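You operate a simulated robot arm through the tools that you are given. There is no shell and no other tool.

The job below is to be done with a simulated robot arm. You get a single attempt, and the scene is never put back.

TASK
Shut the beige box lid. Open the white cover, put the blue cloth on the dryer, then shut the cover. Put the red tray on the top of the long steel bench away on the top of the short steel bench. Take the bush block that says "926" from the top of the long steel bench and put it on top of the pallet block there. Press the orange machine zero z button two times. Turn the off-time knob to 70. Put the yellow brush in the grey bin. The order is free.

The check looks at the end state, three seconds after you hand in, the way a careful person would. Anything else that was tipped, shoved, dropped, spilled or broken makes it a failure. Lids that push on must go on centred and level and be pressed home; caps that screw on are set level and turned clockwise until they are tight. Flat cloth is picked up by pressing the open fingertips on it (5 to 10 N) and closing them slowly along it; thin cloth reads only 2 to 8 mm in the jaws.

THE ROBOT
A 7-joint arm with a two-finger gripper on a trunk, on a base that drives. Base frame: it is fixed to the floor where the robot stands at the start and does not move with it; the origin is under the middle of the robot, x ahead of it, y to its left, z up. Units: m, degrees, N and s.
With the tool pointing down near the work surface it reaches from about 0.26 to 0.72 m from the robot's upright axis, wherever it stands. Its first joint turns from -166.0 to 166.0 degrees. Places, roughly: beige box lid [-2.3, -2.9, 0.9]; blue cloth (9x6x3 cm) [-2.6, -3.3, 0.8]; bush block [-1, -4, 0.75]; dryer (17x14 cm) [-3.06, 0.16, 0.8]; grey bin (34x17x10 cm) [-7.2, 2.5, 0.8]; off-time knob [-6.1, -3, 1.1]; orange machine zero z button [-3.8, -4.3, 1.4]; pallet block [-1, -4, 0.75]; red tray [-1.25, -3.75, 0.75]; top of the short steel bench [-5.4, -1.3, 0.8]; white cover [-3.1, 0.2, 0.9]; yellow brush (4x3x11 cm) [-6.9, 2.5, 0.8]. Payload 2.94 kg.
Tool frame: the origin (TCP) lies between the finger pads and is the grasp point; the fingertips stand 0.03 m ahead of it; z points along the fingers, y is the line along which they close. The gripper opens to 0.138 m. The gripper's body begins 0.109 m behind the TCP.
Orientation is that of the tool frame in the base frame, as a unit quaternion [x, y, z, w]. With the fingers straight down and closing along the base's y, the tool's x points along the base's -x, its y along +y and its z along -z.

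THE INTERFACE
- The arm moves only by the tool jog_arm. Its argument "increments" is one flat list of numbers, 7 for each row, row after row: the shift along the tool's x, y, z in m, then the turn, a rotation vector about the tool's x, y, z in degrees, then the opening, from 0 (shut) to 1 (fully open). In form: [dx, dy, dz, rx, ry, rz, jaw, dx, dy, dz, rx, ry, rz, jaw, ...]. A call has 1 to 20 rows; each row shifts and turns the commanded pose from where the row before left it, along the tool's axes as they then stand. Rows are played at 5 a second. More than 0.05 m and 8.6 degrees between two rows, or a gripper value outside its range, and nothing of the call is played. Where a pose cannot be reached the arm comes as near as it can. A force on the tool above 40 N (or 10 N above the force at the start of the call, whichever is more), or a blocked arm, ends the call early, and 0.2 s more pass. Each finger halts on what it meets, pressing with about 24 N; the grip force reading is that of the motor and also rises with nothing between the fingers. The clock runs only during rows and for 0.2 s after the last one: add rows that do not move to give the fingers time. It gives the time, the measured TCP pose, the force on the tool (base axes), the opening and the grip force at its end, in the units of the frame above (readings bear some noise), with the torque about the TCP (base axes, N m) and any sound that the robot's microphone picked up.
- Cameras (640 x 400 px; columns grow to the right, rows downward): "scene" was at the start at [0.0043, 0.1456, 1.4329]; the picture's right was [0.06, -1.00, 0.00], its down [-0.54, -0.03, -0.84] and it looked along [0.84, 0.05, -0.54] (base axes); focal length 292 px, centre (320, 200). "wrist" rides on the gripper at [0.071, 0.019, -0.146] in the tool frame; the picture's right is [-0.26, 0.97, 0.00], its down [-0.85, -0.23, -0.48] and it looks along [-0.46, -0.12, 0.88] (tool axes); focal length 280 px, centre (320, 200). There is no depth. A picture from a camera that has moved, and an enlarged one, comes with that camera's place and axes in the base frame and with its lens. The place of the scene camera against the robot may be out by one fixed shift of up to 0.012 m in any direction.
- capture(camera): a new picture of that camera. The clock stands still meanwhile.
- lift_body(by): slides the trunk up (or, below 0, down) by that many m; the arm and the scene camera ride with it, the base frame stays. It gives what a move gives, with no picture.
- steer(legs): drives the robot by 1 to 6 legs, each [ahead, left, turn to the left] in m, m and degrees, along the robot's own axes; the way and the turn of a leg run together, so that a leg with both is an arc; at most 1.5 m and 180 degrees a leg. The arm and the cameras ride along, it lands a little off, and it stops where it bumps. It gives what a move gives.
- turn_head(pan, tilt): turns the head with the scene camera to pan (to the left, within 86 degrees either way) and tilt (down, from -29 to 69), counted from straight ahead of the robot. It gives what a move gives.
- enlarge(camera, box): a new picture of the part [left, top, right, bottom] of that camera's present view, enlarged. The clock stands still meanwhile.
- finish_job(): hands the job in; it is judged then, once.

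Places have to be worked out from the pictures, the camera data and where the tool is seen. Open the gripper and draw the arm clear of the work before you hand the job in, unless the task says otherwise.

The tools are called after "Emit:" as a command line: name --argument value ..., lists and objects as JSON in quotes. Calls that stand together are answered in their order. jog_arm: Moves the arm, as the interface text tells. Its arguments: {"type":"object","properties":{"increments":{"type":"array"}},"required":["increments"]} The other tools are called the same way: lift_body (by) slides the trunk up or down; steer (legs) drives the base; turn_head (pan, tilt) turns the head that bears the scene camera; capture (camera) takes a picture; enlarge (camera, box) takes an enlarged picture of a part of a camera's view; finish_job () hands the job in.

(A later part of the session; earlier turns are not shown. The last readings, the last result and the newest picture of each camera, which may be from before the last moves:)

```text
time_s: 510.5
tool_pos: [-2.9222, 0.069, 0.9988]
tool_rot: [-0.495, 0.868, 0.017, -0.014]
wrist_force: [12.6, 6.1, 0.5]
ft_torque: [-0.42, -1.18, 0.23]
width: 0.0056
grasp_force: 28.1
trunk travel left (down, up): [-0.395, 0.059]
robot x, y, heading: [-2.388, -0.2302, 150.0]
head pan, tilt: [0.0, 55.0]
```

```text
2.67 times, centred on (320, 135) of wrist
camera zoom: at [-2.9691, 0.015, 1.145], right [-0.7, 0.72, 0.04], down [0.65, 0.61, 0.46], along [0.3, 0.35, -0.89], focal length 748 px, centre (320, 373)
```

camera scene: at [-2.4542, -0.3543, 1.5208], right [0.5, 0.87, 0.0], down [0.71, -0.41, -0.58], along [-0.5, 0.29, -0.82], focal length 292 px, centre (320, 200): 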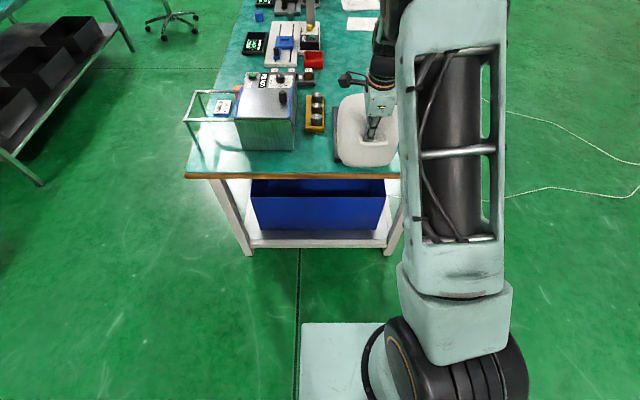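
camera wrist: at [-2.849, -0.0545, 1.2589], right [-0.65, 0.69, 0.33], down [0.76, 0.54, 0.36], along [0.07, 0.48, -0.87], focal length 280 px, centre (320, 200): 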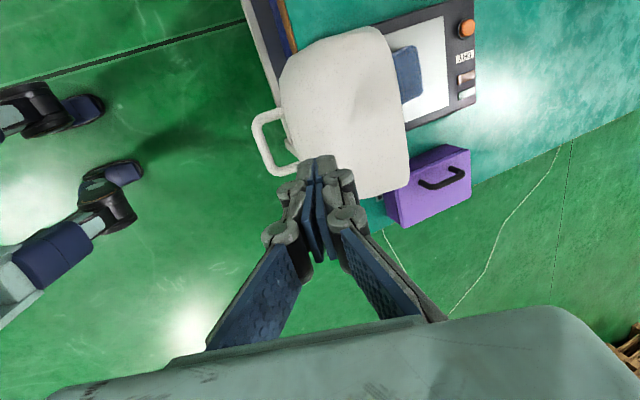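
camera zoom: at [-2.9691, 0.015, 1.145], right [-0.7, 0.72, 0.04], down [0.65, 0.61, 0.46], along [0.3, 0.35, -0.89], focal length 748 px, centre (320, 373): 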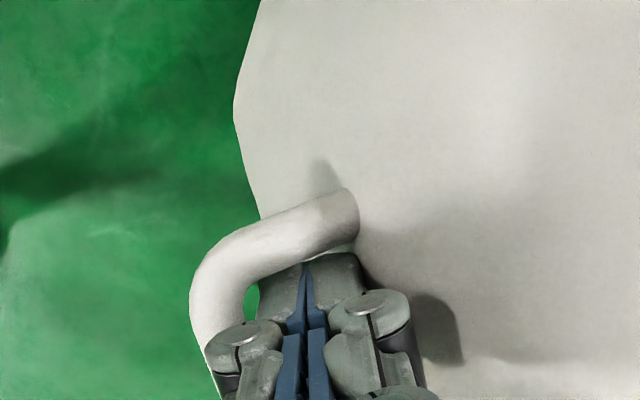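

The cover is at ~68° with fingers riding in the arch. To gain reach for the rest, I alternate retracting the arm 3 cm and driving forward 3 cm.

Emit:
jog_arm --increments '[0, -0.015, 0, 0, 0, 0, 0, 0, -0.015, 0, 0, 0, 0, 0, 0, 0, 0, 0, 0, 0, 0]'

Emit:
steer --legs '[[0.03, 0, 0]]'

Emit:
jog_arm --increments '[0, -0.015, 0, 0, 0, 0, 0, 0, -0.015, 0, 0, 0, 0, 0, 0, 0, 0, 0, 0, 0, 0]'

Emit:
steer --legs '[[0.03, 0, 0]]'

Emit:
enlarge --camera "scene" --box '[320, 80, 420, 180]'

```text
time_s: 511.3
tool_pos: [-2.8983, 0.0516, 0.9987]
tool_rot: [-0.496, 0.868, 0.018, -0.015]
wrist_force: [4.2, 8.1, -4.7]
ft_torque: [0.27, -0.04, 0.07]
width: 0.0
grasp_force: 28.1
trunk travel left (down, up): [-0.395, 0.059]
robot x, y, heading: [-2.3882, -0.2338, 150.0]
head pan, tilt: [0.0, 55.0]
```

```text
time_s: 512.1
tool_pos: [-2.9206, 0.0659, 0.9994]
tool_rot: [-0.497, 0.868, 0.019, -0.016]
wrist_force: [9.5, 1.3, 21.3]
ft_torque: [0.01, -0.06, 0.1]
width: 0.0058
grasp_force: 27.9
trunk travel left (down, up): [-0.395, 0.059]
robot x, y, heading: [-2.4139, -0.2197, 149.8]
head pan, tilt: [0.0, 55.0]
```

```text
time_s: 512.9
tool_pos: [-2.8977, 0.0515, 0.9982]
tool_rot: [-0.497, 0.867, 0.017, -0.015]
wrist_force: [2.5, -1.9, 1.6]
ft_torque: [-0.03, 0.0, 0.03]
width: 0.0
grasp_force: 28.4
trunk travel left (down, up): [-0.395, 0.059]
robot x, y, heading: [-2.417, -0.218, 150.1]
head pan, tilt: [0.0, 55.0]
```

```text
time_s: 513.7
tool_pos: [-2.9214, 0.0662, 1.0006]
tool_rot: [-0.496, 0.868, 0.02, -0.015]
wrist_force: [10.3, -2.1, 21.8]
ft_torque: [-0.2, -0.27, 0.14]
width: 0.0059
grasp_force: 28.3
trunk travel left (down, up): [-0.395, 0.059]
robot x, y, heading: [-2.4407, -0.2013, 150.0]
head pan, tilt: [0.0, 55.0]
```

```text
4.00 times, centred on (370, 130) of scene
camera zoom: at [-2.5031, -0.3206, 1.5214], right [0.5, 0.87, 0.0], down [0.71, -0.41, -0.58], along [-0.5, 0.29, -0.82], focal length 1168 px, centre (120, 480)
```

zoom: 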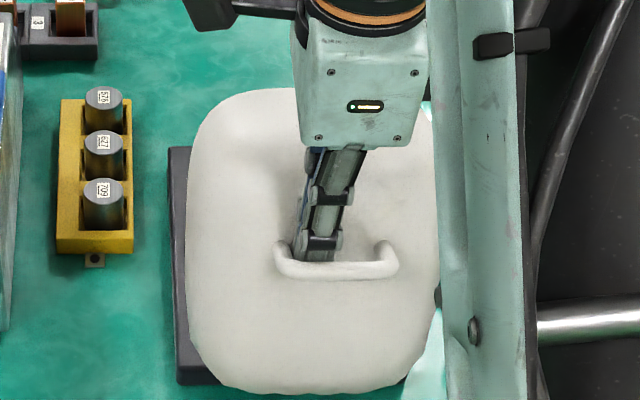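

Works smoothly. Two more cycles.

Emit:
jog_arm --increments '[0, -0.015, 0, 0, 0, 0, 0, 0, -0.015, 0, 0, 0, 0, 0, 0, 0, 0, 0, 0, 0, 0]'

Emit:
steer --legs '[[0.03, 0, 0]]'

Emit:
jog_arm --increments '[0, -0.015, 0, 0, 0, 0, 0, 0, -0.015, 0, 0, 0, 0, 0, 0, 0, 0, 0, 0, 0, 0]'

Emit:
steer --legs '[[0.03, 0, 0]]'

Emit:
enlarge --camera "scene" --box '[320, 80, 420, 180]'

```text
time_s: 514.5
tool_pos: [-2.8986, 0.0511, 0.9974]
tool_rot: [-0.497, 0.868, 0.018, -0.015]
wrist_force: [2.6, 0.5, 1.9]
ft_torque: [-0.04, -0.05, 0.04]
width: 0.0062
grasp_force: 28.4
trunk travel left (down, up): [-0.395, 0.059]
robot x, y, heading: [-2.4417, -0.2029, 149.9]
head pan, tilt: [0.0, 55.0]
```

```text
time_s: 515.4
tool_pos: [-2.922, 0.0662, 0.9989]
tool_rot: [-0.496, 0.868, 0.02, -0.016]
wrist_force: [11.3, -3.1, 26.1]
ft_torque: [-0.19, -0.32, 0.17]
width: 0.0061
grasp_force: 28.3
trunk travel left (down, up): [-0.395, 0.059]
robot x, y, heading: [-2.4699, -0.1895, 150.0]
head pan, tilt: [0.0, 55.0]
```

```text
time_s: 516.2
tool_pos: [-2.899, 0.0526, 0.9952]
tool_rot: [-0.495, 0.868, 0.019, -0.015]
wrist_force: [2.9, 1.1, -0.2]
ft_torque: [0.02, -0.09, 0.01]
width: 0.006
grasp_force: 28.4
trunk travel left (down, up): [-0.395, 0.059]
robot x, y, heading: [-2.4698, -0.1872, 149.8]
head pan, tilt: [0.0, 55.0]
```

```text
time_s: 517.1
tool_pos: [-2.9201, 0.065, 0.9994]
tool_rot: [-0.496, 0.868, 0.018, -0.015]
wrist_force: [5.5, -1.9, 8.4]
ft_torque: [-0.13, -0.25, 0.06]
width: 0.0059
grasp_force: 28.0
trunk travel left (down, up): [-0.395, 0.059]
robot x, y, heading: [-2.4891, -0.1726, 150.2]
head pan, tilt: [0.0, 55.0]
stopped in leg 1: the force on the tool passed its limit at 42 N (the readings are from after the stop); the commanded pose is now the measured one
```

```text
4.00 times, centred on (370, 130) of scene
camera zoom: at [-2.5544, -0.2913, 1.5212], right [0.5, 0.87, 0.0], down [0.71, -0.41, -0.57], along [-0.5, 0.29, -0.82], focal length 1168 px, centre (120, 480)
```

zoom: 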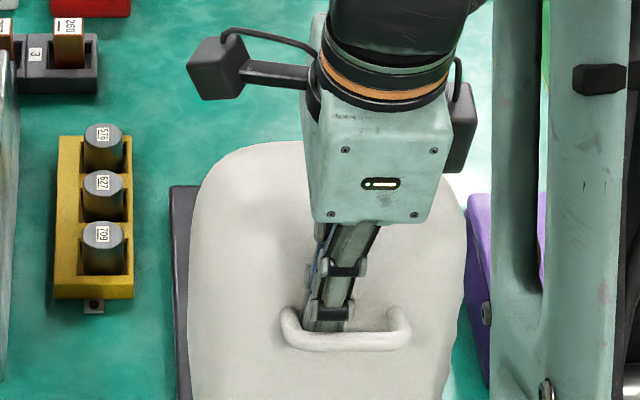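

A wedge force appeared because the tips sat too deep; I raise the hand 12 mm, then push forward past the balance point in small steps.

Emit:
jog_arm --increments '[0, 0, -0.006, 0, 0, 0, 0, 0, 0, -0.006, 0, 0, 0, 0, 0, 0.011, -0.0005, 0.5, 0, 0, 0, 0, 0.011, -0.0005, 0.5, 0, 0, 0, 0, 0.011, -0.0005, 0.5, 0, 0, 0, 0, 0, 0, 0, 0, 0, 0]'

Emit:
enlarge --camera "scene" --box '[320, 80, 420, 180]'

Emit:
enlarge --camera "wrist" --box '[200, 60, 440, 210]'

```text
time_s: 518.5
tool_pos: [-2.9492, 0.0814, 1.0127]
tool_rot: [-0.497, 0.868, 0.006, -0.009]
wrist_force: [0.7, -0.8, 0.0]
ft_torque: [0.01, -0.03, 0.01]
width: 0.0
grasp_force: 28.8
trunk travel left (down, up): [-0.395, 0.059]
robot x, y, heading: [-2.492, -0.1757, 149.7]
head pan, tilt: [0.0, 55.0]
```

```text
4.00 times, centred on (370, 130) of scene
camera zoom: at [-2.5558, -0.2906, 1.5212], right [0.5, 0.87, 0.0], down [0.71, -0.41, -0.57], along [-0.5, 0.29, -0.82], focal length 1168 px, centre (120, 480)
```

zoom: 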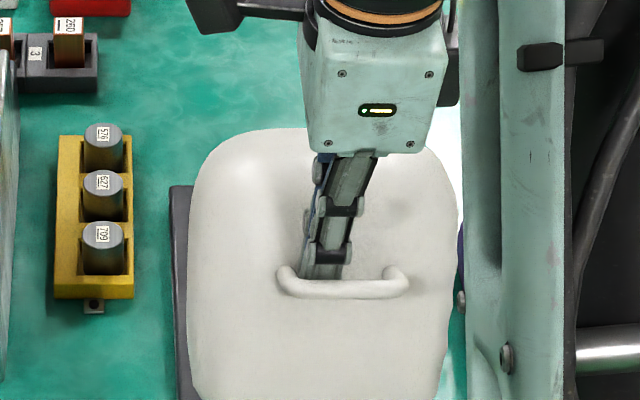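

```text
2.67 times, centred on (320, 135) of wrist
camera zoom: at [-2.9993, 0.0307, 1.1585], right [-0.7, 0.72, 0.02], down [0.64, 0.61, 0.46], along [0.32, 0.33, -0.89], focal length 748 px, centre (320, 373)
```

zoom: 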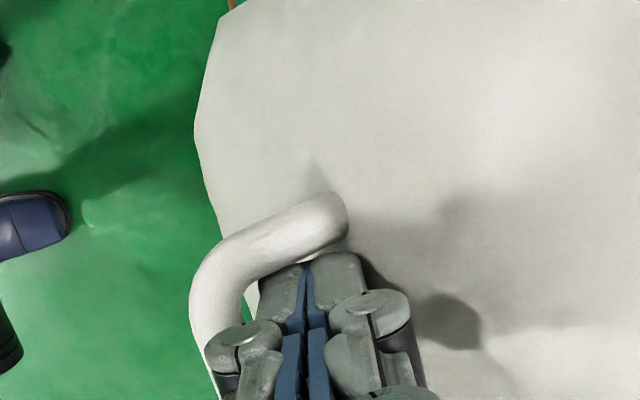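

Near balance now (zero force). I go on forward; the bar should come to rest against the fingers and follow.

Emit:
jog_arm --increments '[0, 0.011, -0.0008, 0, 0, 0, 0, 0, 0.011, -0.001, 0, 0, 0, 0, 0, 0.011, -0.0006, 0, 0, 0, 0, 0, 0.011, -0.0006, 0, 0, 0, 0, 0, 0, 0, 0, 0, 0, 0]'

Emit:
enlarge --camera "scene" --box '[320, 80, 420, 180]'

Emit:
enlarge --camera "wrist" --box '[200, 60, 440, 210]'

```text
time_s: 519.7
tool_pos: [-2.9873, 0.1048, 1.017]
tool_rot: [-0.496, 0.868, 0.006, -0.008]
wrist_force: [0.6, -0.2, 0.9]
ft_torque: [0.02, -0.01, 0.03]
width: 0.0
grasp_force: 28.5
trunk travel left (down, up): [-0.395, 0.059]
robot x, y, heading: [-2.4892, -0.1743, 149.7]
head pan, tilt: [0.0, 55.0]
```

```text
4.00 times, centred on (370, 130) of scene
camera zoom: at [-2.5557, -0.2905, 1.5213], right [0.5, 0.87, 0.0], down [0.71, -0.41, -0.57], along [-0.5, 0.29, -0.82], focal length 1168 px, centre (120, 480)
```

zoom: 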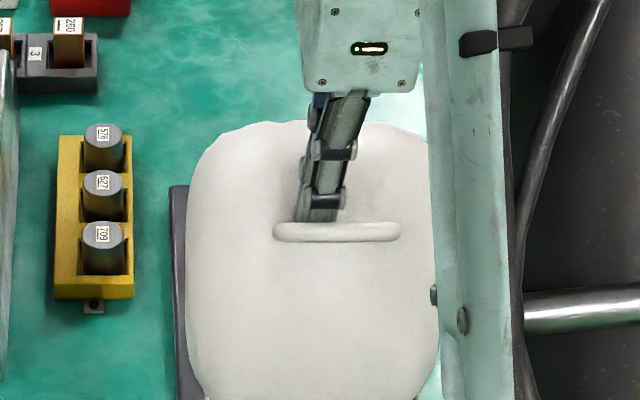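

```text
2.67 times, centred on (320, 135) of wrist
camera zoom: at [-3.037, 0.0534, 1.163], right [-0.7, 0.72, 0.02], down [0.64, 0.61, 0.46], along [0.32, 0.33, -0.89], focal length 748 px, centre (320, 373)
```

zoom: 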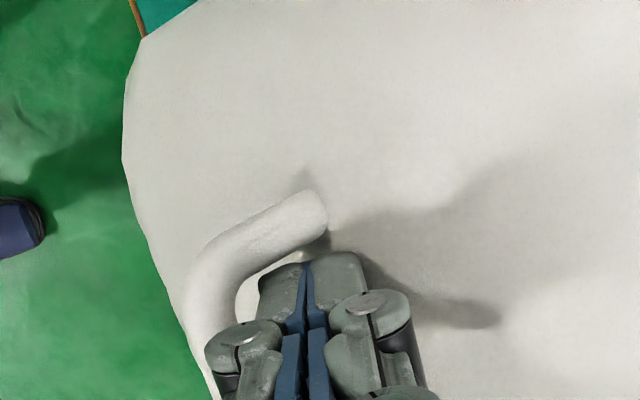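

Emit:
jog_arm --increments '[0, 0.011, -0.0003, 0, 0, 0, 0, 0, 0.011, 0.0, 0, 0, 0, 0, 0, 0.011, 0.001, 0, 0, 0, 0, 0, 0, 0, 0, 0, 0, 0]'

Emit:
enlarge --camera "scene" --box '[320, 80, 420, 180]'

Emit:
enlarge --camera "wrist" --box '[200, 60, 440, 210]'

```text
time_s: 520.7
tool_pos: [-3.0156, 0.1207, 1.0176]
tool_rot: [-0.496, 0.868, 0.006, -0.009]
wrist_force: [0.1, 0.1, 1.6]
ft_torque: [0.01, 0.0, 0.0]
width: 0.0001
grasp_force: 27.8
trunk travel left (down, up): [-0.395, 0.059]
robot x, y, heading: [-2.4945, -0.1766, 149.8]
head pan, tilt: [0.0, 55.0]
```

```text
4.00 times, centred on (370, 130) of scene
camera zoom: at [-2.5558, -0.2906, 1.5213], right [0.5, 0.87, 0.0], down [0.71, -0.41, -0.57], along [-0.5, 0.29, -0.82], focal length 1168 px, centre (120, 480)
```

zoom: 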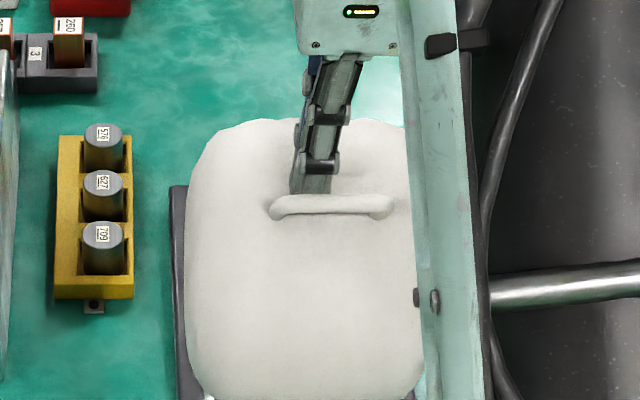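

```text
2.67 times, centred on (320, 135) of wrist
camera zoom: at [-3.0659, 0.0698, 1.1626], right [-0.7, 0.72, 0.02], down [0.64, 0.61, 0.46], along [0.32, 0.33, -0.89], focal length 748 px, centre (320, 373)
```

zoom: 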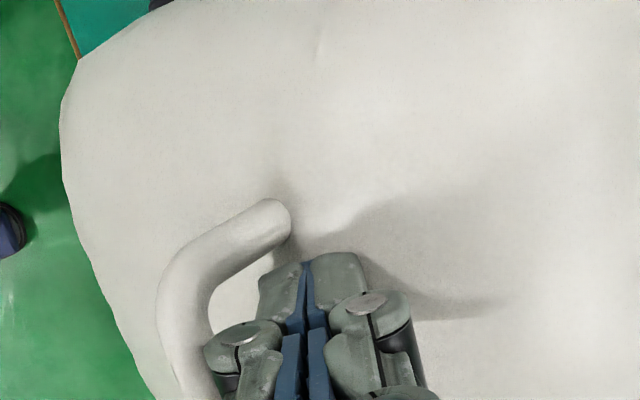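

The fingers keep pushing the dome top gently; the cover is at ~39° and follows without resistance. I continue forward and downward along the arc.

Emit:
jog_arm --increments '[0, 0.011, 0.001, 0, 0, 0, 0, 0, 0.011, 0.0025, 0, 0, 0, 0, 0, 0.011, 0.004, 0, 0, 0, 0, 0, 0, 0, 0, 0, 0, 0]'

Emit:
enlarge --camera "scene" --box '[320, 80, 420, 180]'

Emit:
enlarge --camera "wrist" --box '[200, 60, 440, 210]'

```text
time_s: 521.7
tool_pos: [-3.0447, 0.1383, 1.0101]
tool_rot: [-0.496, 0.868, 0.006, -0.009]
wrist_force: [-0.4, -0.2, 0.1]
ft_torque: [0.0, 0.01, -0.01]
width: 0.0
grasp_force: 28.3
trunk travel left (down, up): [-0.395, 0.059]
robot x, y, heading: [-2.4943, -0.1719, 149.9]
head pan, tilt: [0.0, 55.0]
```

```text
4.00 times, centred on (370, 130) of scene
camera zoom: at [-2.5558, -0.2905, 1.5213], right [0.5, 0.87, 0.0], down [0.71, -0.41, -0.57], along [-0.5, 0.29, -0.82], focal length 1168 px, centre (120, 480)
```

zoom: 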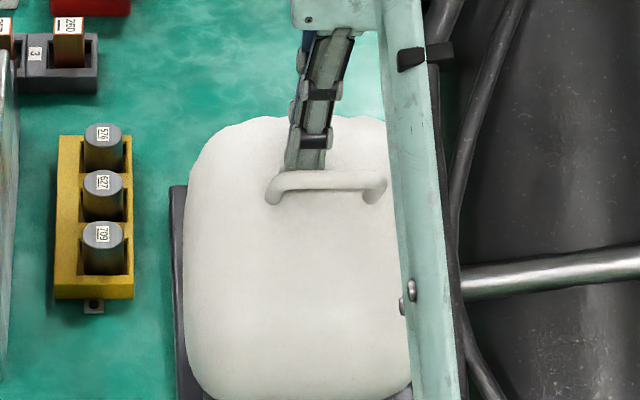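

```text
2.67 times, centred on (320, 135) of wrist
camera zoom: at [-3.0946, 0.0867, 1.1557], right [-0.7, 0.72, 0.02], down [0.64, 0.61, 0.46], along [0.32, 0.33, -0.89], focal length 748 px, centre (320, 373)
```

zoom: 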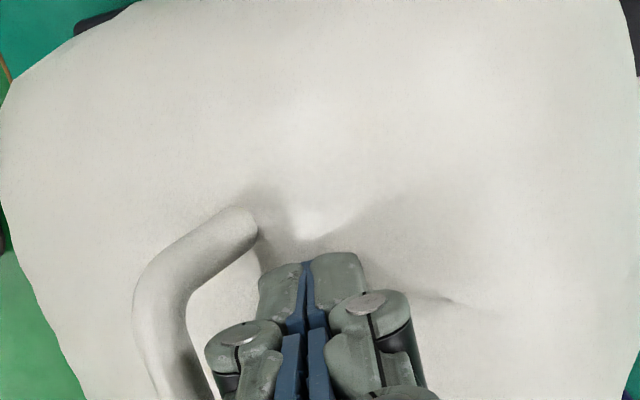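

Emit:
jog_arm --increments '[0, 0.009, 0.005, 0, 0, 0, 0, 0, 0.009, 0.006, 0, 0, 0, 0, 0, 0.009, 0.007, 0, 0, 0, 0, 0, 0, 0, 0, 0, 0, 0]'

Emit:
enlarge --camera "scene" --box '[320, 80, 420, 180]'

Emit:
enlarge --camera "wrist" --box '[200, 60, 440, 210]'

```text
time_s: 522.7
tool_pos: [-3.0675, 0.1524, 0.9925]
tool_rot: [-0.497, 0.868, 0.006, -0.008]
wrist_force: [-0.2, -0.4, -1.2]
ft_torque: [0.02, -0.02, -0.01]
width: 0.0
grasp_force: 28.4
trunk travel left (down, up): [-0.395, 0.059]
robot x, y, heading: [-2.4888, -0.1767, 150.0]
head pan, tilt: [0.0, 55.0]
```

```text
4.00 times, centred on (370, 130) of scene
camera zoom: at [-2.5558, -0.2905, 1.5213], right [0.5, 0.87, 0.0], down [0.71, -0.41, -0.57], along [-0.5, 0.29, -0.82], focal length 1168 px, centre (120, 480)
```

zoom: 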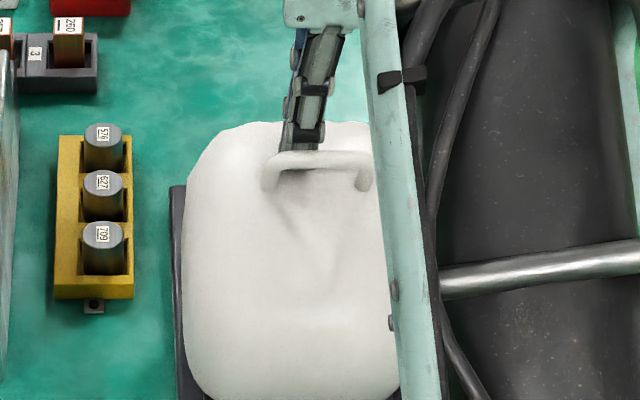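

```text
2.67 times, centred on (320, 135) of wrist
camera zoom: at [-3.1181, 0.1004, 1.1386], right [-0.7, 0.72, 0.02], down [0.64, 0.61, 0.46], along [0.32, 0.33, -0.89], focal length 748 px, centre (320, 373)
```

zoom: 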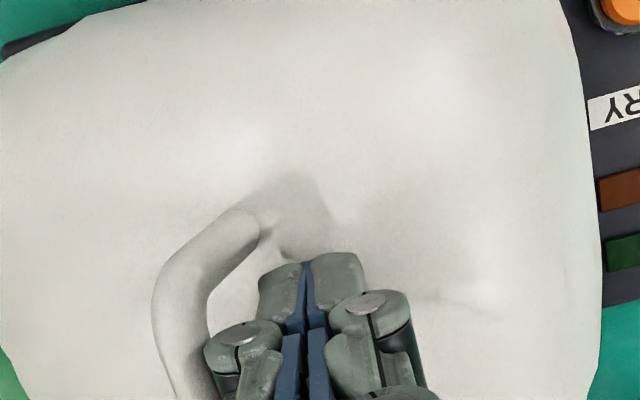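

Emit:
jog_arm --increments '[0, 0.008, 0.007, 0, 0, 0, 0, 0, 0.008, 0.008, 0, 0, 0, 0, 0, 0.008, 0.008, 0, 0, 0, 0, 0, 0, 0, 0, 0, 0, 0]'

Emit:
enlarge --camera "scene" --box '[320, 80, 420, 180]'

Emit:
enlarge --camera "wrist" --box '[200, 60, 440, 210]'

```text
time_s: 523.7
tool_pos: [-3.089, 0.1639, 0.9718]
tool_rot: [-0.496, 0.868, 0.008, -0.01]
wrist_force: [-4.3, 3.0, 7.5]
ft_torque: [-0.01, -0.11, 0.02]
width: 0.0
grasp_force: 28.3
trunk travel left (down, up): [-0.395, 0.059]
robot x, y, heading: [-2.4914, -0.1687, 150.1]
head pan, tilt: [0.0, 55.0]
```

```text
4.00 times, centred on (370, 130) of scene
camera zoom: at [-2.5557, -0.2905, 1.5214], right [0.5, 0.87, 0.0], down [0.71, -0.41, -0.57], along [-0.5, 0.29, -0.82], focal length 1168 px, centre (120, 480)
```

zoom: 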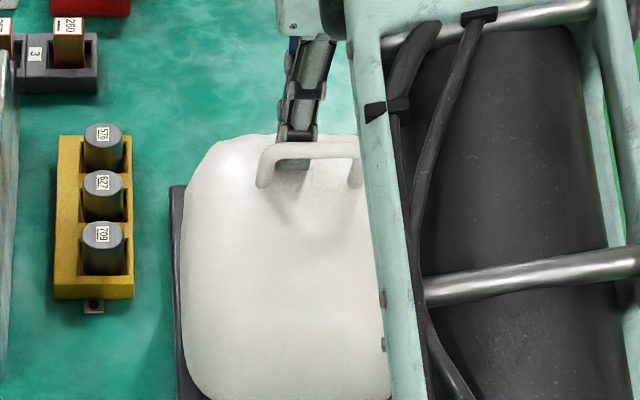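

```text
2.67 times, centred on (320, 135) of wrist
camera zoom: at [-3.1389, 0.1131, 1.1174], right [-0.7, 0.72, 0.02], down [0.64, 0.61, 0.46], along [0.32, 0.34, -0.89], focal length 748 px, centre (320, 373)
```

zoom: 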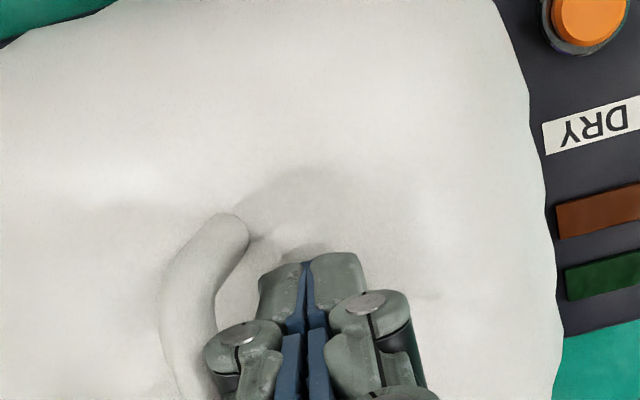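

Nearly closed. I continue the last few degrees.

Emit:
jog_arm --increments '[0, 0.006, 0.005, 0, 0, 0, 0, 0, 0.006, 0.006, 0, 0, 0, 0, 0, 0, 0, 0, 0, 0, 0]'

Emit:
enlarge --camera "scene" --box '[320, 80, 420, 180]'

Emit:
enlarge --camera "wrist" --box '[200, 60, 440, 210]'

```text
time_s: 524.5
tool_pos: [-3.1001, 0.1712, 0.9614]
tool_rot: [-0.496, 0.868, 0.008, -0.01]
wrist_force: [-10.1, 9.1, 14.3]
ft_torque: [-0.11, -0.25, 0.02]
width: 0.0002
grasp_force: 28.9
trunk travel left (down, up): [-0.395, 0.059]
robot x, y, heading: [-2.492, -0.173, 149.7]
head pan, tilt: [0.0, 55.0]
```

```text
4.00 times, centred on (370, 130) of scene
camera zoom: at [-2.5555, -0.2903, 1.5215], right [0.5, 0.87, 0.0], down [0.71, -0.41, -0.57], along [-0.5, 0.29, -0.82], focal length 1168 px, centre (120, 480)
```

zoom: 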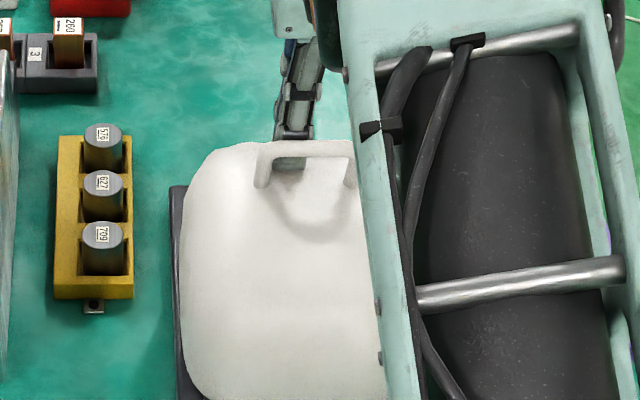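

```text
2.67 times, centred on (320, 135) of wrist
camera zoom: at [-3.15, 0.119, 1.107], right [-0.7, 0.72, 0.02], down [0.64, 0.61, 0.46], along [0.32, 0.34, -0.89], focal length 748 px, centre (320, 373)
```

zoom: 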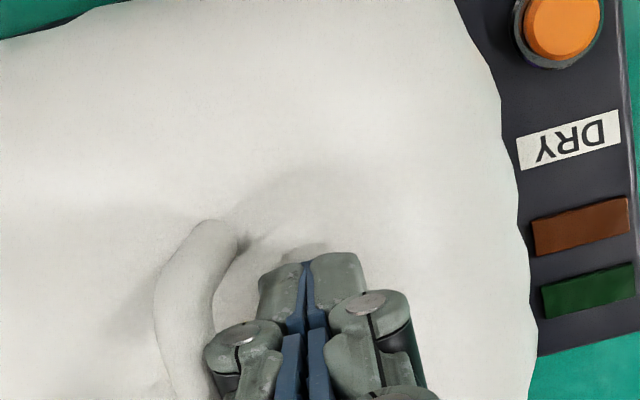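

The fingers press the closed-looking dome with ~14 N. I lift straight up and inspect whether the cover is fully shut.

Emit:
jog_arm --increments '[0, 0, -0.02, 0, 0, 0, 0, 0, 0, -0.04, 0, 0, 0, 0, 0, 0, -0.045, 0, 0, 0, 0, 0, -0.03, -0.03, 0, 0, 0, 0, 0, 0, 0, 0, 0, 0, 0]'

Emit:
capture --camera "wrist"

Emit:
capture --camera "scene"

```text
time_s: 525.7
tool_pos: [-3.0714, 0.1537, 1.0953]
tool_rot: [-0.496, 0.868, 0.007, -0.008]
wrist_force: [0.6, 0.0, 0.9]
ft_torque: [0.02, -0.01, -0.02]
width: 0.0
grasp_force: 28.1
trunk travel left (down, up): [-0.395, 0.059]
robot x, y, heading: [-2.4911, -0.171, 150.2]
head pan, tilt: [0.0, 55.0]
```

```text
taken
camera wrist: at [-3.1216, 0.1026, 1.2399], right [-0.7, 0.72, 0.02], down [0.64, 0.61, 0.46], along [0.32, 0.33, -0.89], focal length 280 px, centre (320, 200)
```

wrist: 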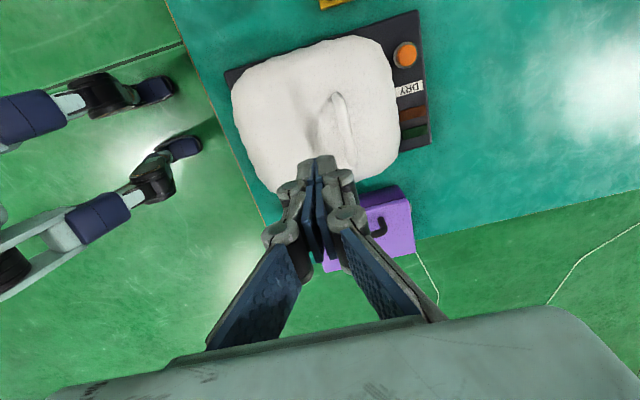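

```text
taken
camera scene: at [-2.556, -0.2904, 1.5213], right [0.5, 0.87, 0.0], down [0.71, -0.41, -0.57], along [-0.5, 0.29, -0.82], focal length 292 px, centre (320, 200)
```

scene: 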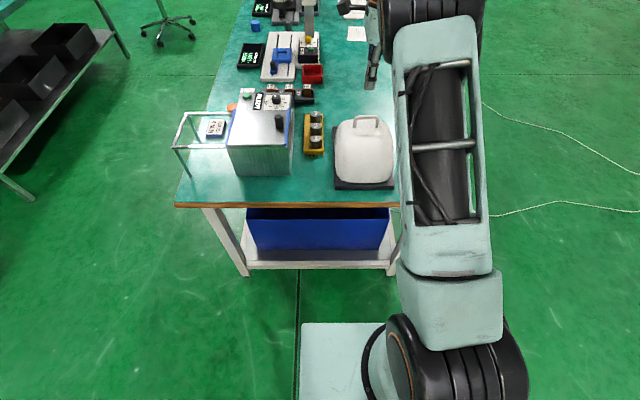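

The cover looks shut. I zoom to check the rim all round.

Emit:
enlarge --camera "scene" --box '[310, 100, 430, 200]'

Emit:
enlarge --camera "wrist" --box '[210, 10, 450, 160]'

```text
4.00 times, centred on (370, 150) of scene
camera zoom: at [-2.556, -0.2904, 1.5213], right [0.5, 0.87, 0.0], down [0.71, -0.41, -0.57], along [-0.5, 0.29, -0.82], focal length 1168 px, centre (120, 400)
```

zoom: 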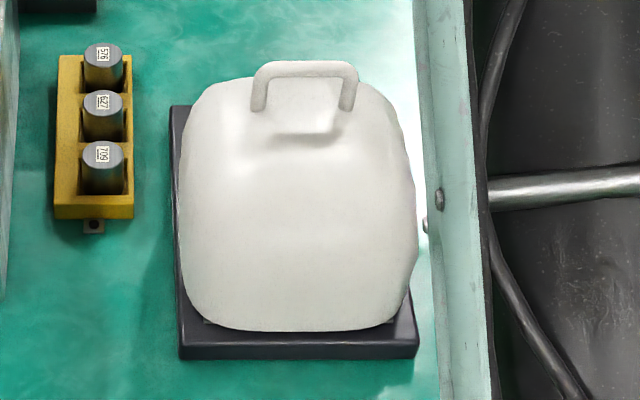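

```text
2.67 times, centred on (330, 85) of wrist
camera zoom: at [-3.1216, 0.1026, 1.2399], right [-0.7, 0.72, 0.02], down [0.64, 0.61, 0.46], along [0.32, 0.33, -0.89], focal length 748 px, centre (293, 507)
```

zoom: 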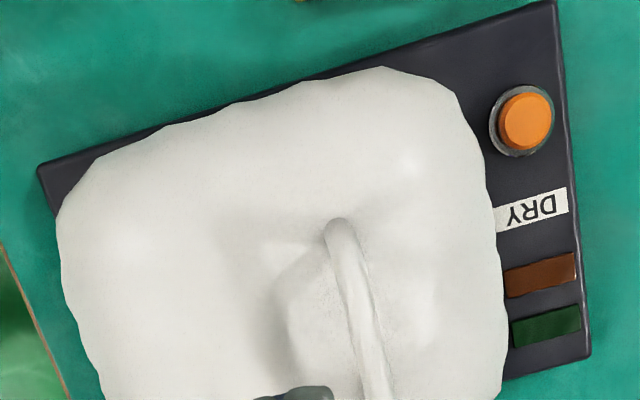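

The cover is back at its closed position. Last task: the yellow brush. I back away, restore the trunk, and drive along the corridor beside the white table toward it.

Emit:
steer --legs '[[-0.4, 0, 0]]'

Emit:
lift_body --by -0.12

Emit:
steer --legs '[[0, 1.3, 0]]'

Emit:
turn_head --pan 0 --tilt 15

Emit:
capture --camera "scene"

```text
time_s: 528.2
tool_pos: [-2.7272, -0.0455, 1.0945]
tool_rot: [-0.495, 0.869, 0.006, -0.008]
wrist_force: [0.2, -0.2, -0.1]
ft_torque: [0.02, 0.0, -0.01]
width: 0.0
grasp_force: 28.5
trunk travel left (down, up): [-0.395, 0.059]
robot x, y, heading: [-2.1453, -0.3752, 149.7]
head pan, tilt: [0.0, 55.0]
```

```text
time_s: 529.7
tool_pos: [-2.7272, -0.0453, 0.9734]
tool_rot: [-0.496, 0.868, 0.006, -0.009]
wrist_force: [-0.1, 0.3, -0.2]
ft_torque: [0.01, -0.02, 0.01]
width: 0.0
grasp_force: 28.3
trunk travel left (down, up): [-0.275, 0.179]
robot x, y, heading: [-2.1482, -0.3726, 149.9]
head pan, tilt: [0.0, 55.0]
```

```text
time_s: 541.3
tool_pos: [-3.3807, -1.1668, 0.9742]
tool_rot: [-0.496, 0.868, 0.007, -0.008]
wrist_force: [0.0, 0.0, -0.2]
ft_torque: [0.0, 0.01, -0.04]
width: 0.0
grasp_force: 28.5
trunk travel left (down, up): [-0.275, 0.179]
robot x, y, heading: [-2.7993, -1.4975, 149.6]
head pan, tilt: [0.0, 55.0]
```

```text
time_s: 542.4
tool_pos: [-3.3807, -1.1671, 0.9745]
tool_rot: [-0.496, 0.868, 0.007, -0.008]
wrist_force: [0.1, 1.0, -0.5]
ft_torque: [0.02, -0.01, 0.02]
width: 0.0
grasp_force: 27.8
trunk travel left (down, up): [-0.275, 0.179]
robot x, y, heading: [-2.797, -1.4951, 149.5]
head pan, tilt: [0.0, 15.0]
```

```text
taken
camera scene: at [-2.8844, -1.6021, 1.4615], right [0.5, 0.86, 0.0], down [0.22, -0.13, -0.97], along [-0.83, 0.49, -0.26], focal length 292 px, centre (320, 200)
```

scene: 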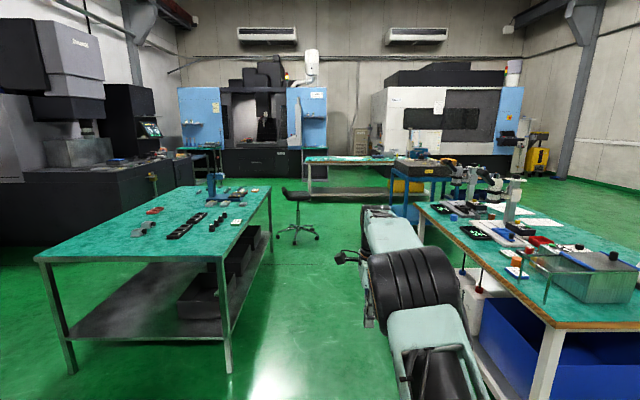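

The corridor leads to a green bench at the far end, with a stool on the left and another blue granite table on the right. I retract the arm and drive half-way to look closer.

Emit:
jog_arm --increments '[0, -0.045, -0.02, 0, 0, 0, 0, 0, -0.045, -0.02, 0, 0, 0, 0.3, 0, -0.045, -0.02, 0, 0, 0, 0.5, 0, -0.045, 0, 0, 0, 0, 0.5, 0, 0, 0, 0, 0, 0, 0.5]'

Emit:
steer --legs '[[1.4, 0, 0.5], [1.2, -0.15, 0]]'

Emit:
capture --camera "scene"

```text
time_s: 543.6
tool_pos: [-3.224, -1.2585, 1.0286]
tool_rot: [-0.495, 0.869, 0.006, -0.009]
wrist_force: [-0.3, 0.6, 0.3]
ft_torque: [0.01, 0.0, 0.0]
width: 0.0687
grasp_force: 0.0
trunk travel left (down, up): [-0.275, 0.179]
robot x, y, heading: [-2.8001, -1.4983, 149.7]
head pan, tilt: [0.0, 15.0]
```

```text
time_s: 556.3
tool_pos: [-5.4055, 0.1663, 1.0301]
tool_rot: [-0.501, 0.865, 0.006, -0.009]
wrist_force: [0.2, 0.2, -0.2]
ft_torque: [-0.01, -0.01, 0.0]
width: 0.0689
grasp_force: 0.0
trunk travel left (down, up): [-0.275, 0.179]
robot x, y, heading: [-4.9789, -0.0629, 150.4]
head pan, tilt: [0.0, 15.0]
```

```text
taken
camera scene: at [-5.0621, -0.1733, 1.4615], right [0.49, 0.87, 0.0], down [0.23, -0.13, -0.97], along [-0.84, 0.48, -0.26], focal length 292 px, centre (320, 200)
```

scene: 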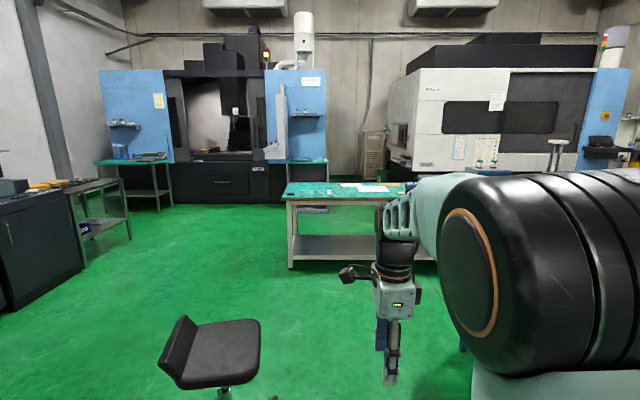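

The stool is at (e −5.56, n −3.24); the green bench starts at e≈−7.0. To see what's to the right, I turn the base right 50°.

Emit:
steer --legs '[[0.5, 0, 0], [0, 0, -50]]'

Emit:
turn_head --pan 15 --tilt 15

Emit:
capture --camera "scene"

```text
time_s: 561.5
tool_pos: [-5.5134, 0.659, 1.0297]
tool_rot: [-0.086, 0.996, 0.009, -0.005]
wrist_force: [-0.1, -0.3, -0.1]
ft_torque: [-0.04, 0.01, -0.01]
width: 0.0692
grasp_force: 0.1
trunk travel left (down, up): [-0.275, 0.179]
robot x, y, heading: [-5.4187, 0.1815, 100.4]
head pan, tilt: [0.0, 15.0]
```

```text
time_s: 562.3
tool_pos: [-5.5126, 0.6577, 1.0294]
tool_rot: [-0.086, 0.996, 0.009, -0.005]
wrist_force: [0.3, 0.0, 0.2]
ft_torque: [0.02, 0.01, 0.01]
width: 0.069
grasp_force: 0.0
trunk travel left (down, up): [-0.275, 0.179]
robot x, y, heading: [-5.419, 0.182, 100.1]
head pan, tilt: [15.0, 15.0]
```

```text
taken
camera scene: at [-5.5823, 0.1675, 1.4615], right [0.9, 0.43, 0.0], down [0.11, -0.23, -0.97], along [-0.41, 0.87, -0.26], focal length 292 px, centre (320, 200)
```

scene: 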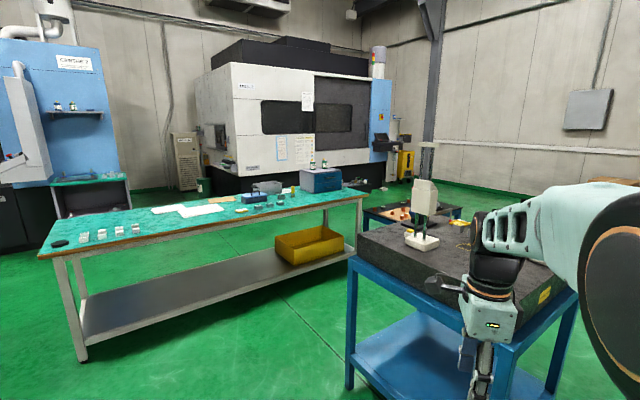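

Now the whole green bench is visible, with the grey bin and yellow brush at its right end. I enlarge.

Emit:
enlarge --camera "scene" --box '[210, 155, 370, 255]'

Emit:
enlarge --camera "scene" --box '[320, 180, 480, 330]'

```text
4.00 times, centred on (290, 205) of scene
camera zoom: at [-5.5823, 0.1675, 1.4615], right [0.9, 0.43, 0.0], down [0.11, -0.23, -0.97], along [-0.41, 0.87, -0.26], focal length 1168 px, centre (440, 180)
```

zoom: 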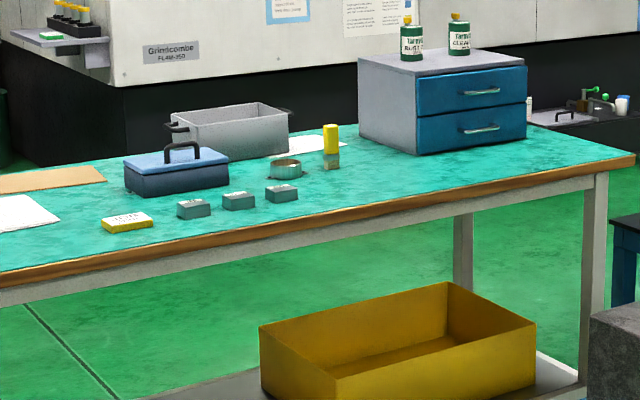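

```text
2.67 times, centred on (400, 255) of scene
camera zoom: at [-5.5823, 0.1675, 1.4615], right [0.9, 0.43, 0.0], down [0.11, -0.23, -0.97], along [-0.41, 0.87, -0.26], focal length 779 px, centre (107, 53)
```

zoom: 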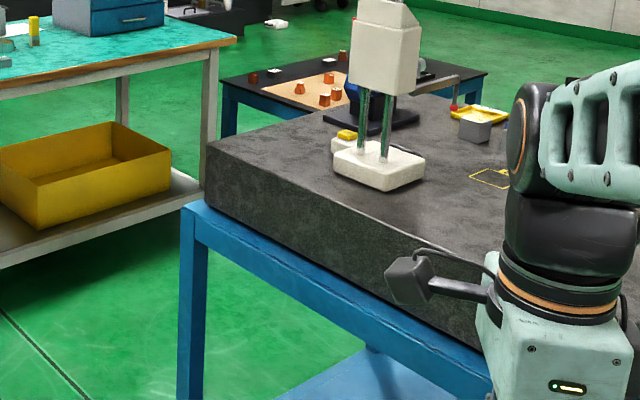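

The brush stands upright on the bench (≈(−6.92,2.43)), the grey bin beyond it (≈(−7.2,2.43)). There is about 0.9 m between this bench and the blue table, so I approach along the bench's near side.

Emit:
steer --legs '[[0, 0, 50], [1.45, 0.02, 0]]'

Emit:
steer --legs '[[0, -0.75, 0]]'

Emit:
turn_head --pan -25 --tilt 30

Emit:
capture --camera "scene"

Emit:
turn_head --pan -86 --tilt 40

Emit:
capture --camera "scene"

```text
time_s: 567.2
tool_pos: [-6.1174, 0.564, 1.0299]
tool_rot: [-0.5, 0.866, 0.007, -0.009]
wrist_force: [0.6, 0.7, 1.2]
ft_torque: [0.03, 0.04, -0.01]
width: 0.069
grasp_force: 0.0
trunk travel left (down, up): [-0.275, 0.179]
robot x, y, heading: [-5.6887, 0.3323, 150.8]
head pan, tilt: [15.0, 15.0]
stopped in leg 2: the robot was blocked; the commanded pose is now the measured one
```

```text
time_s: 572.0
tool_pos: [-5.8565, 1.015, 1.0301]
tool_rot: [-0.498, 0.867, 0.007, -0.009]
wrist_force: [0.5, 0.8, 0.1]
ft_torque: [-0.04, 0.04, 0.01]
width: 0.0689
grasp_force: 0.1
trunk travel left (down, up): [-0.275, 0.179]
robot x, y, heading: [-5.4289, 0.7842, 150.3]
head pan, tilt: [15.0, 15.0]
stopped in leg 1: the robot was blocked; the commanded pose is now the measured one
```

```text
time_s: 573.1
tool_pos: [-5.8574, 1.0166, 1.0298]
tool_rot: [-0.499, 0.867, 0.008, -0.009]
wrist_force: [-0.2, -0.6, -0.2]
ft_torque: [0.0, -0.02, 0.03]
width: 0.0686
grasp_force: 0.0
trunk travel left (down, up): [-0.275, 0.179]
robot x, y, heading: [-5.4302, 0.7797, 150.4]
head pan, tilt: [-25.0, 30.0]
```

```text
taken
camera scene: at [-5.4859, 0.7017, 1.4374], right [0.82, 0.58, 0.0], down [0.29, -0.41, -0.87], along [-0.5, 0.71, -0.5], focal length 292 px, centre (320, 200)
```

scene: 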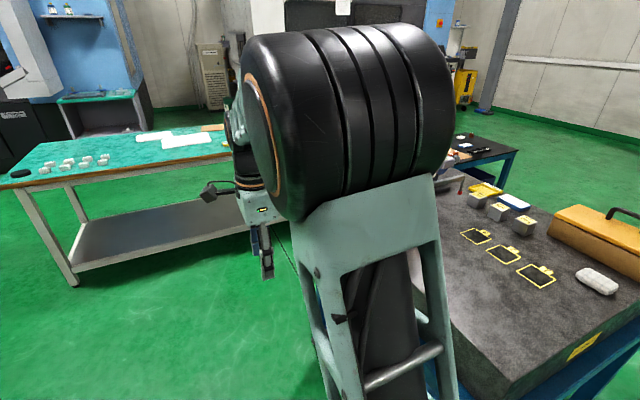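

```text
time_s: 574.4
tool_pos: [-5.8573, 1.0157, 1.0293]
tool_rot: [-0.499, 0.867, 0.007, -0.009]
wrist_force: [-0.5, -0.5, 0.4]
ft_torque: [0.0, -0.02, 0.01]
width: 0.0689
grasp_force: 0.0
trunk travel left (down, up): [-0.275, 0.179]
robot x, y, heading: [-5.4296, 0.7788, 150.4]
head pan, tilt: [-85.9, 40.0]
```

```text
taken
camera scene: at [-5.3968, 0.7045, 1.422], right [0.9, -0.43, 0.0], down [-0.28, -0.58, -0.77], along [0.33, 0.69, -0.64], focal length 292 px, centre (320, 200)
```

scene: 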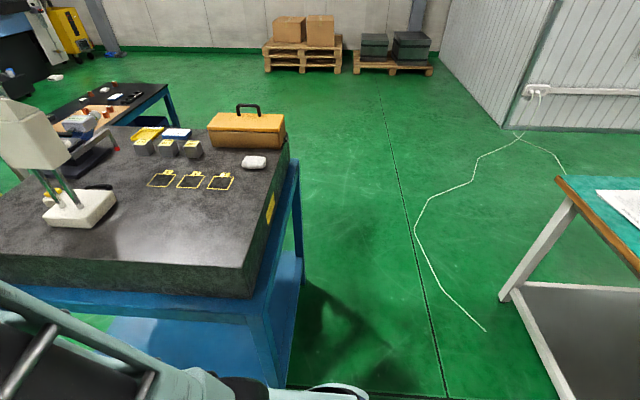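

Both moves were stopped by bumps — possibly the stool first, then the granite table. I check the stool and the table for any displacement.

Emit:
turn_head --pan 50 --tilt 35

Emit:
capture --camera "scene"

Emit:
turn_head --pan -60 --tilt 66

Emit:
capture --camera "scene"

```text
time_s: 576.6
tool_pos: [-5.8567, 1.0163, 1.0289]
tool_rot: [-0.498, 0.867, 0.007, -0.009]
wrist_force: [-0.9, -0.7, -0.5]
ft_torque: [-0.01, -0.03, 0.0]
width: 0.0689
grasp_force: 0.0
trunk travel left (down, up): [-0.275, 0.179]
robot x, y, heading: [-5.4332, 0.7815, 150.1]
head pan, tilt: [50.0, 35.0]
```

```text
taken
camera scene: at [-5.5162, 0.5975, 1.4295], right [-0.35, 0.94, 0.0], down [0.54, 0.2, -0.82], along [-0.77, -0.28, -0.57], focal length 292 px, centre (320, 200)
```

scene: 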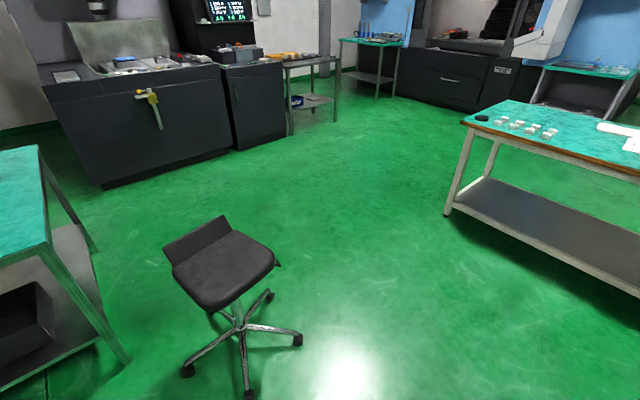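

```text
time_s: 578.5
tool_pos: [-5.8571, 1.0153, 1.0294]
tool_rot: [-0.498, 0.867, 0.006, -0.009]
wrist_force: [-0.5, -0.5, -0.1]
ft_torque: [0.01, 0.02, 0.0]
width: 0.0692
grasp_force: 0.1
trunk travel left (down, up): [-0.275, 0.179]
robot x, y, heading: [-5.4281, 0.7788, 150.5]
head pan, tilt: [-60.0, 66.0]
```

```text
taken
camera scene: at [-5.4339, 0.6874, 1.3886], right [1.0, 0.0, 0.0], down [0.0, -0.91, -0.41], along [0.0, 0.41, -0.91], focal length 292 px, centre (320, 200)
```

scene: 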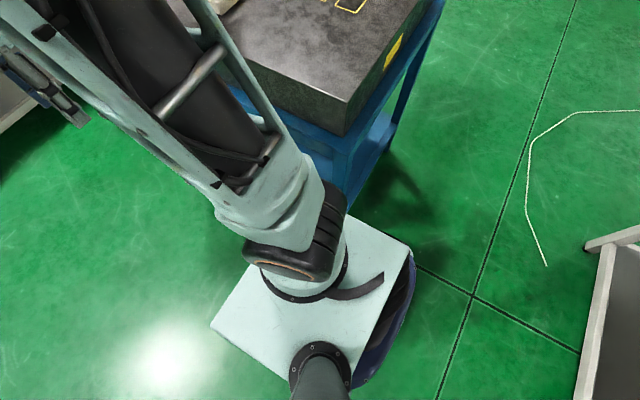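

The stool and table look in place. I steer away from the granite table, then drive along the middle (n≈−2.33) of the gap between stool and granite table.

Emit:
steer --legs '[[0, 0.28, 0], [0.6, 0, 0]]'

Emit:
turn_head --pan 60 --tilt 60

Emit:
capture --camera "scene"

```text
time_s: 584.5
tool_pos: [-6.5152, 1.0718, 1.0296]
tool_rot: [-0.497, 0.868, 0.007, -0.009]
wrist_force: [0.2, -0.1, -0.7]
ft_torque: [-0.04, 0.0, 0.01]
width: 0.0691
grasp_force: 0.1
trunk travel left (down, up): [-0.275, 0.179]
robot x, y, heading: [-6.0905, 0.8338, 150.2]
head pan, tilt: [-60.0, 66.0]
```

```text
time_s: 586.5
tool_pos: [-6.5168, 1.0712, 1.0303]
tool_rot: [-0.497, 0.868, 0.007, -0.01]
wrist_force: [0.2, 1.2, -0.4]
ft_torque: [0.01, 0.01, -0.01]
width: 0.0692
grasp_force: 0.1
trunk travel left (down, up): [-0.275, 0.179]
robot x, y, heading: [-6.0932, 0.8352, 149.9]
head pan, tilt: [60.0, 60.0]
```

```text
taken
camera scene: at [-6.1521, 0.6486, 1.3952], right [-0.5, 0.87, 0.0], down [0.75, 0.43, -0.5], along [-0.43, -0.25, -0.87], focal length 292 px, centre (320, 200)
```

scene: 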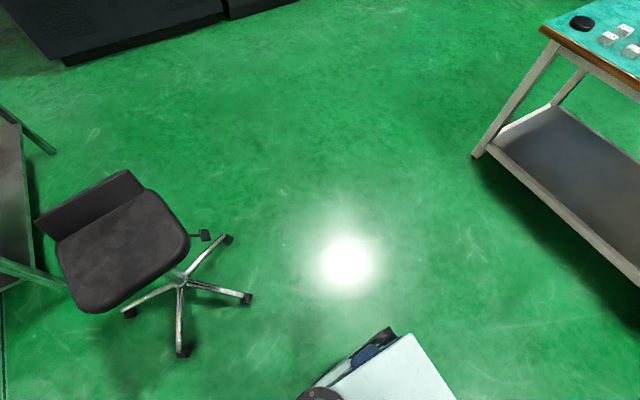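

Clear of the stool. I continue ahead to e≈−6.33 and look right for the next gap.

Emit:
steer --legs '[[0.64, 0, 0]]'

Emit:
turn_head --pan -80 --tilt 45

Emit:
capture --camera "scene"

Emit:
turn_head --pan 0 --tilt 60

Emit:
capture --camera "scene"

```text
time_s: 590.1
tool_pos: [-7.0703, 1.3867, 1.0293]
tool_rot: [-0.499, 0.866, 0.006, -0.009]
wrist_force: [0.8, 0.2, -0.5]
ft_torque: [-0.02, 0.03, 0.0]
width: 0.0689
grasp_force: 0.1
trunk travel left (down, up): [-0.275, 0.179]
robot x, y, heading: [-6.6447, 1.1455, 150.3]
head pan, tilt: [60.0, 60.0]
```

```text
time_s: 592.3
tool_pos: [-7.0705, 1.386, 1.031]
tool_rot: [-0.499, 0.867, 0.007, -0.009]
wrist_force: [0.1, -0.1, 0.8]
ft_torque: [-0.01, -0.01, -0.01]
width: 0.0691
grasp_force: 0.1
trunk travel left (down, up): [-0.275, 0.179]
robot x, y, heading: [-6.6429, 1.1509, 150.1]
head pan, tilt: [-80.0, 45.0]
```

```text
taken
camera scene: at [-6.6188, 1.0754, 1.4147], right [0.94, -0.34, 0.0], down [-0.24, -0.67, -0.71], along [0.24, 0.67, -0.71], focal length 292 px, centre (320, 200)
```

scene: 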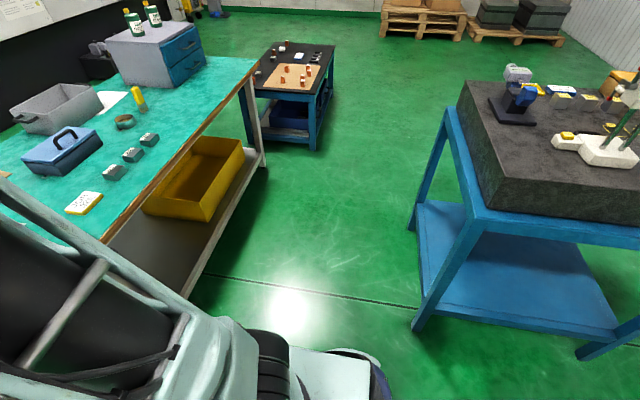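

```text
time_s: 593.8
tool_pos: [-7.0698, 1.3862, 1.0294]
tool_rot: [-0.499, 0.867, 0.006, -0.009]
wrist_force: [0.2, -0.5, 0.5]
ft_torque: [-0.02, 0.01, -0.01]
width: 0.0686
grasp_force: 0.1
trunk travel left (down, up): [-0.275, 0.179]
robot x, y, heading: [-6.6414, 1.1517, 150.6]
head pan, tilt: [0.0, 60.0]
```

```text
taken
camera scene: at [-6.7041, 1.0319, 1.3952], right [0.5, 0.87, 0.0], down [0.75, -0.43, -0.5], along [-0.43, 0.25, -0.87], focal length 292 px, centre (320, 200)
```

scene: 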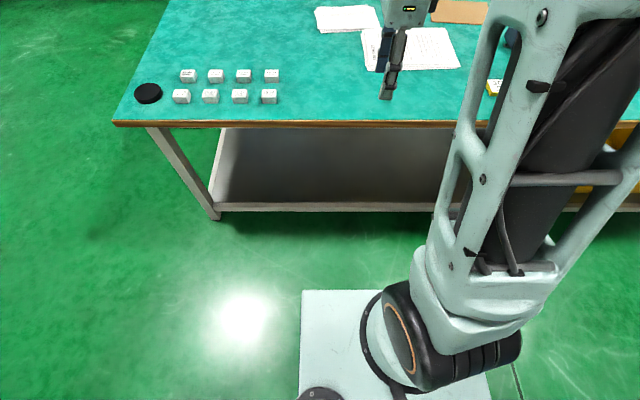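

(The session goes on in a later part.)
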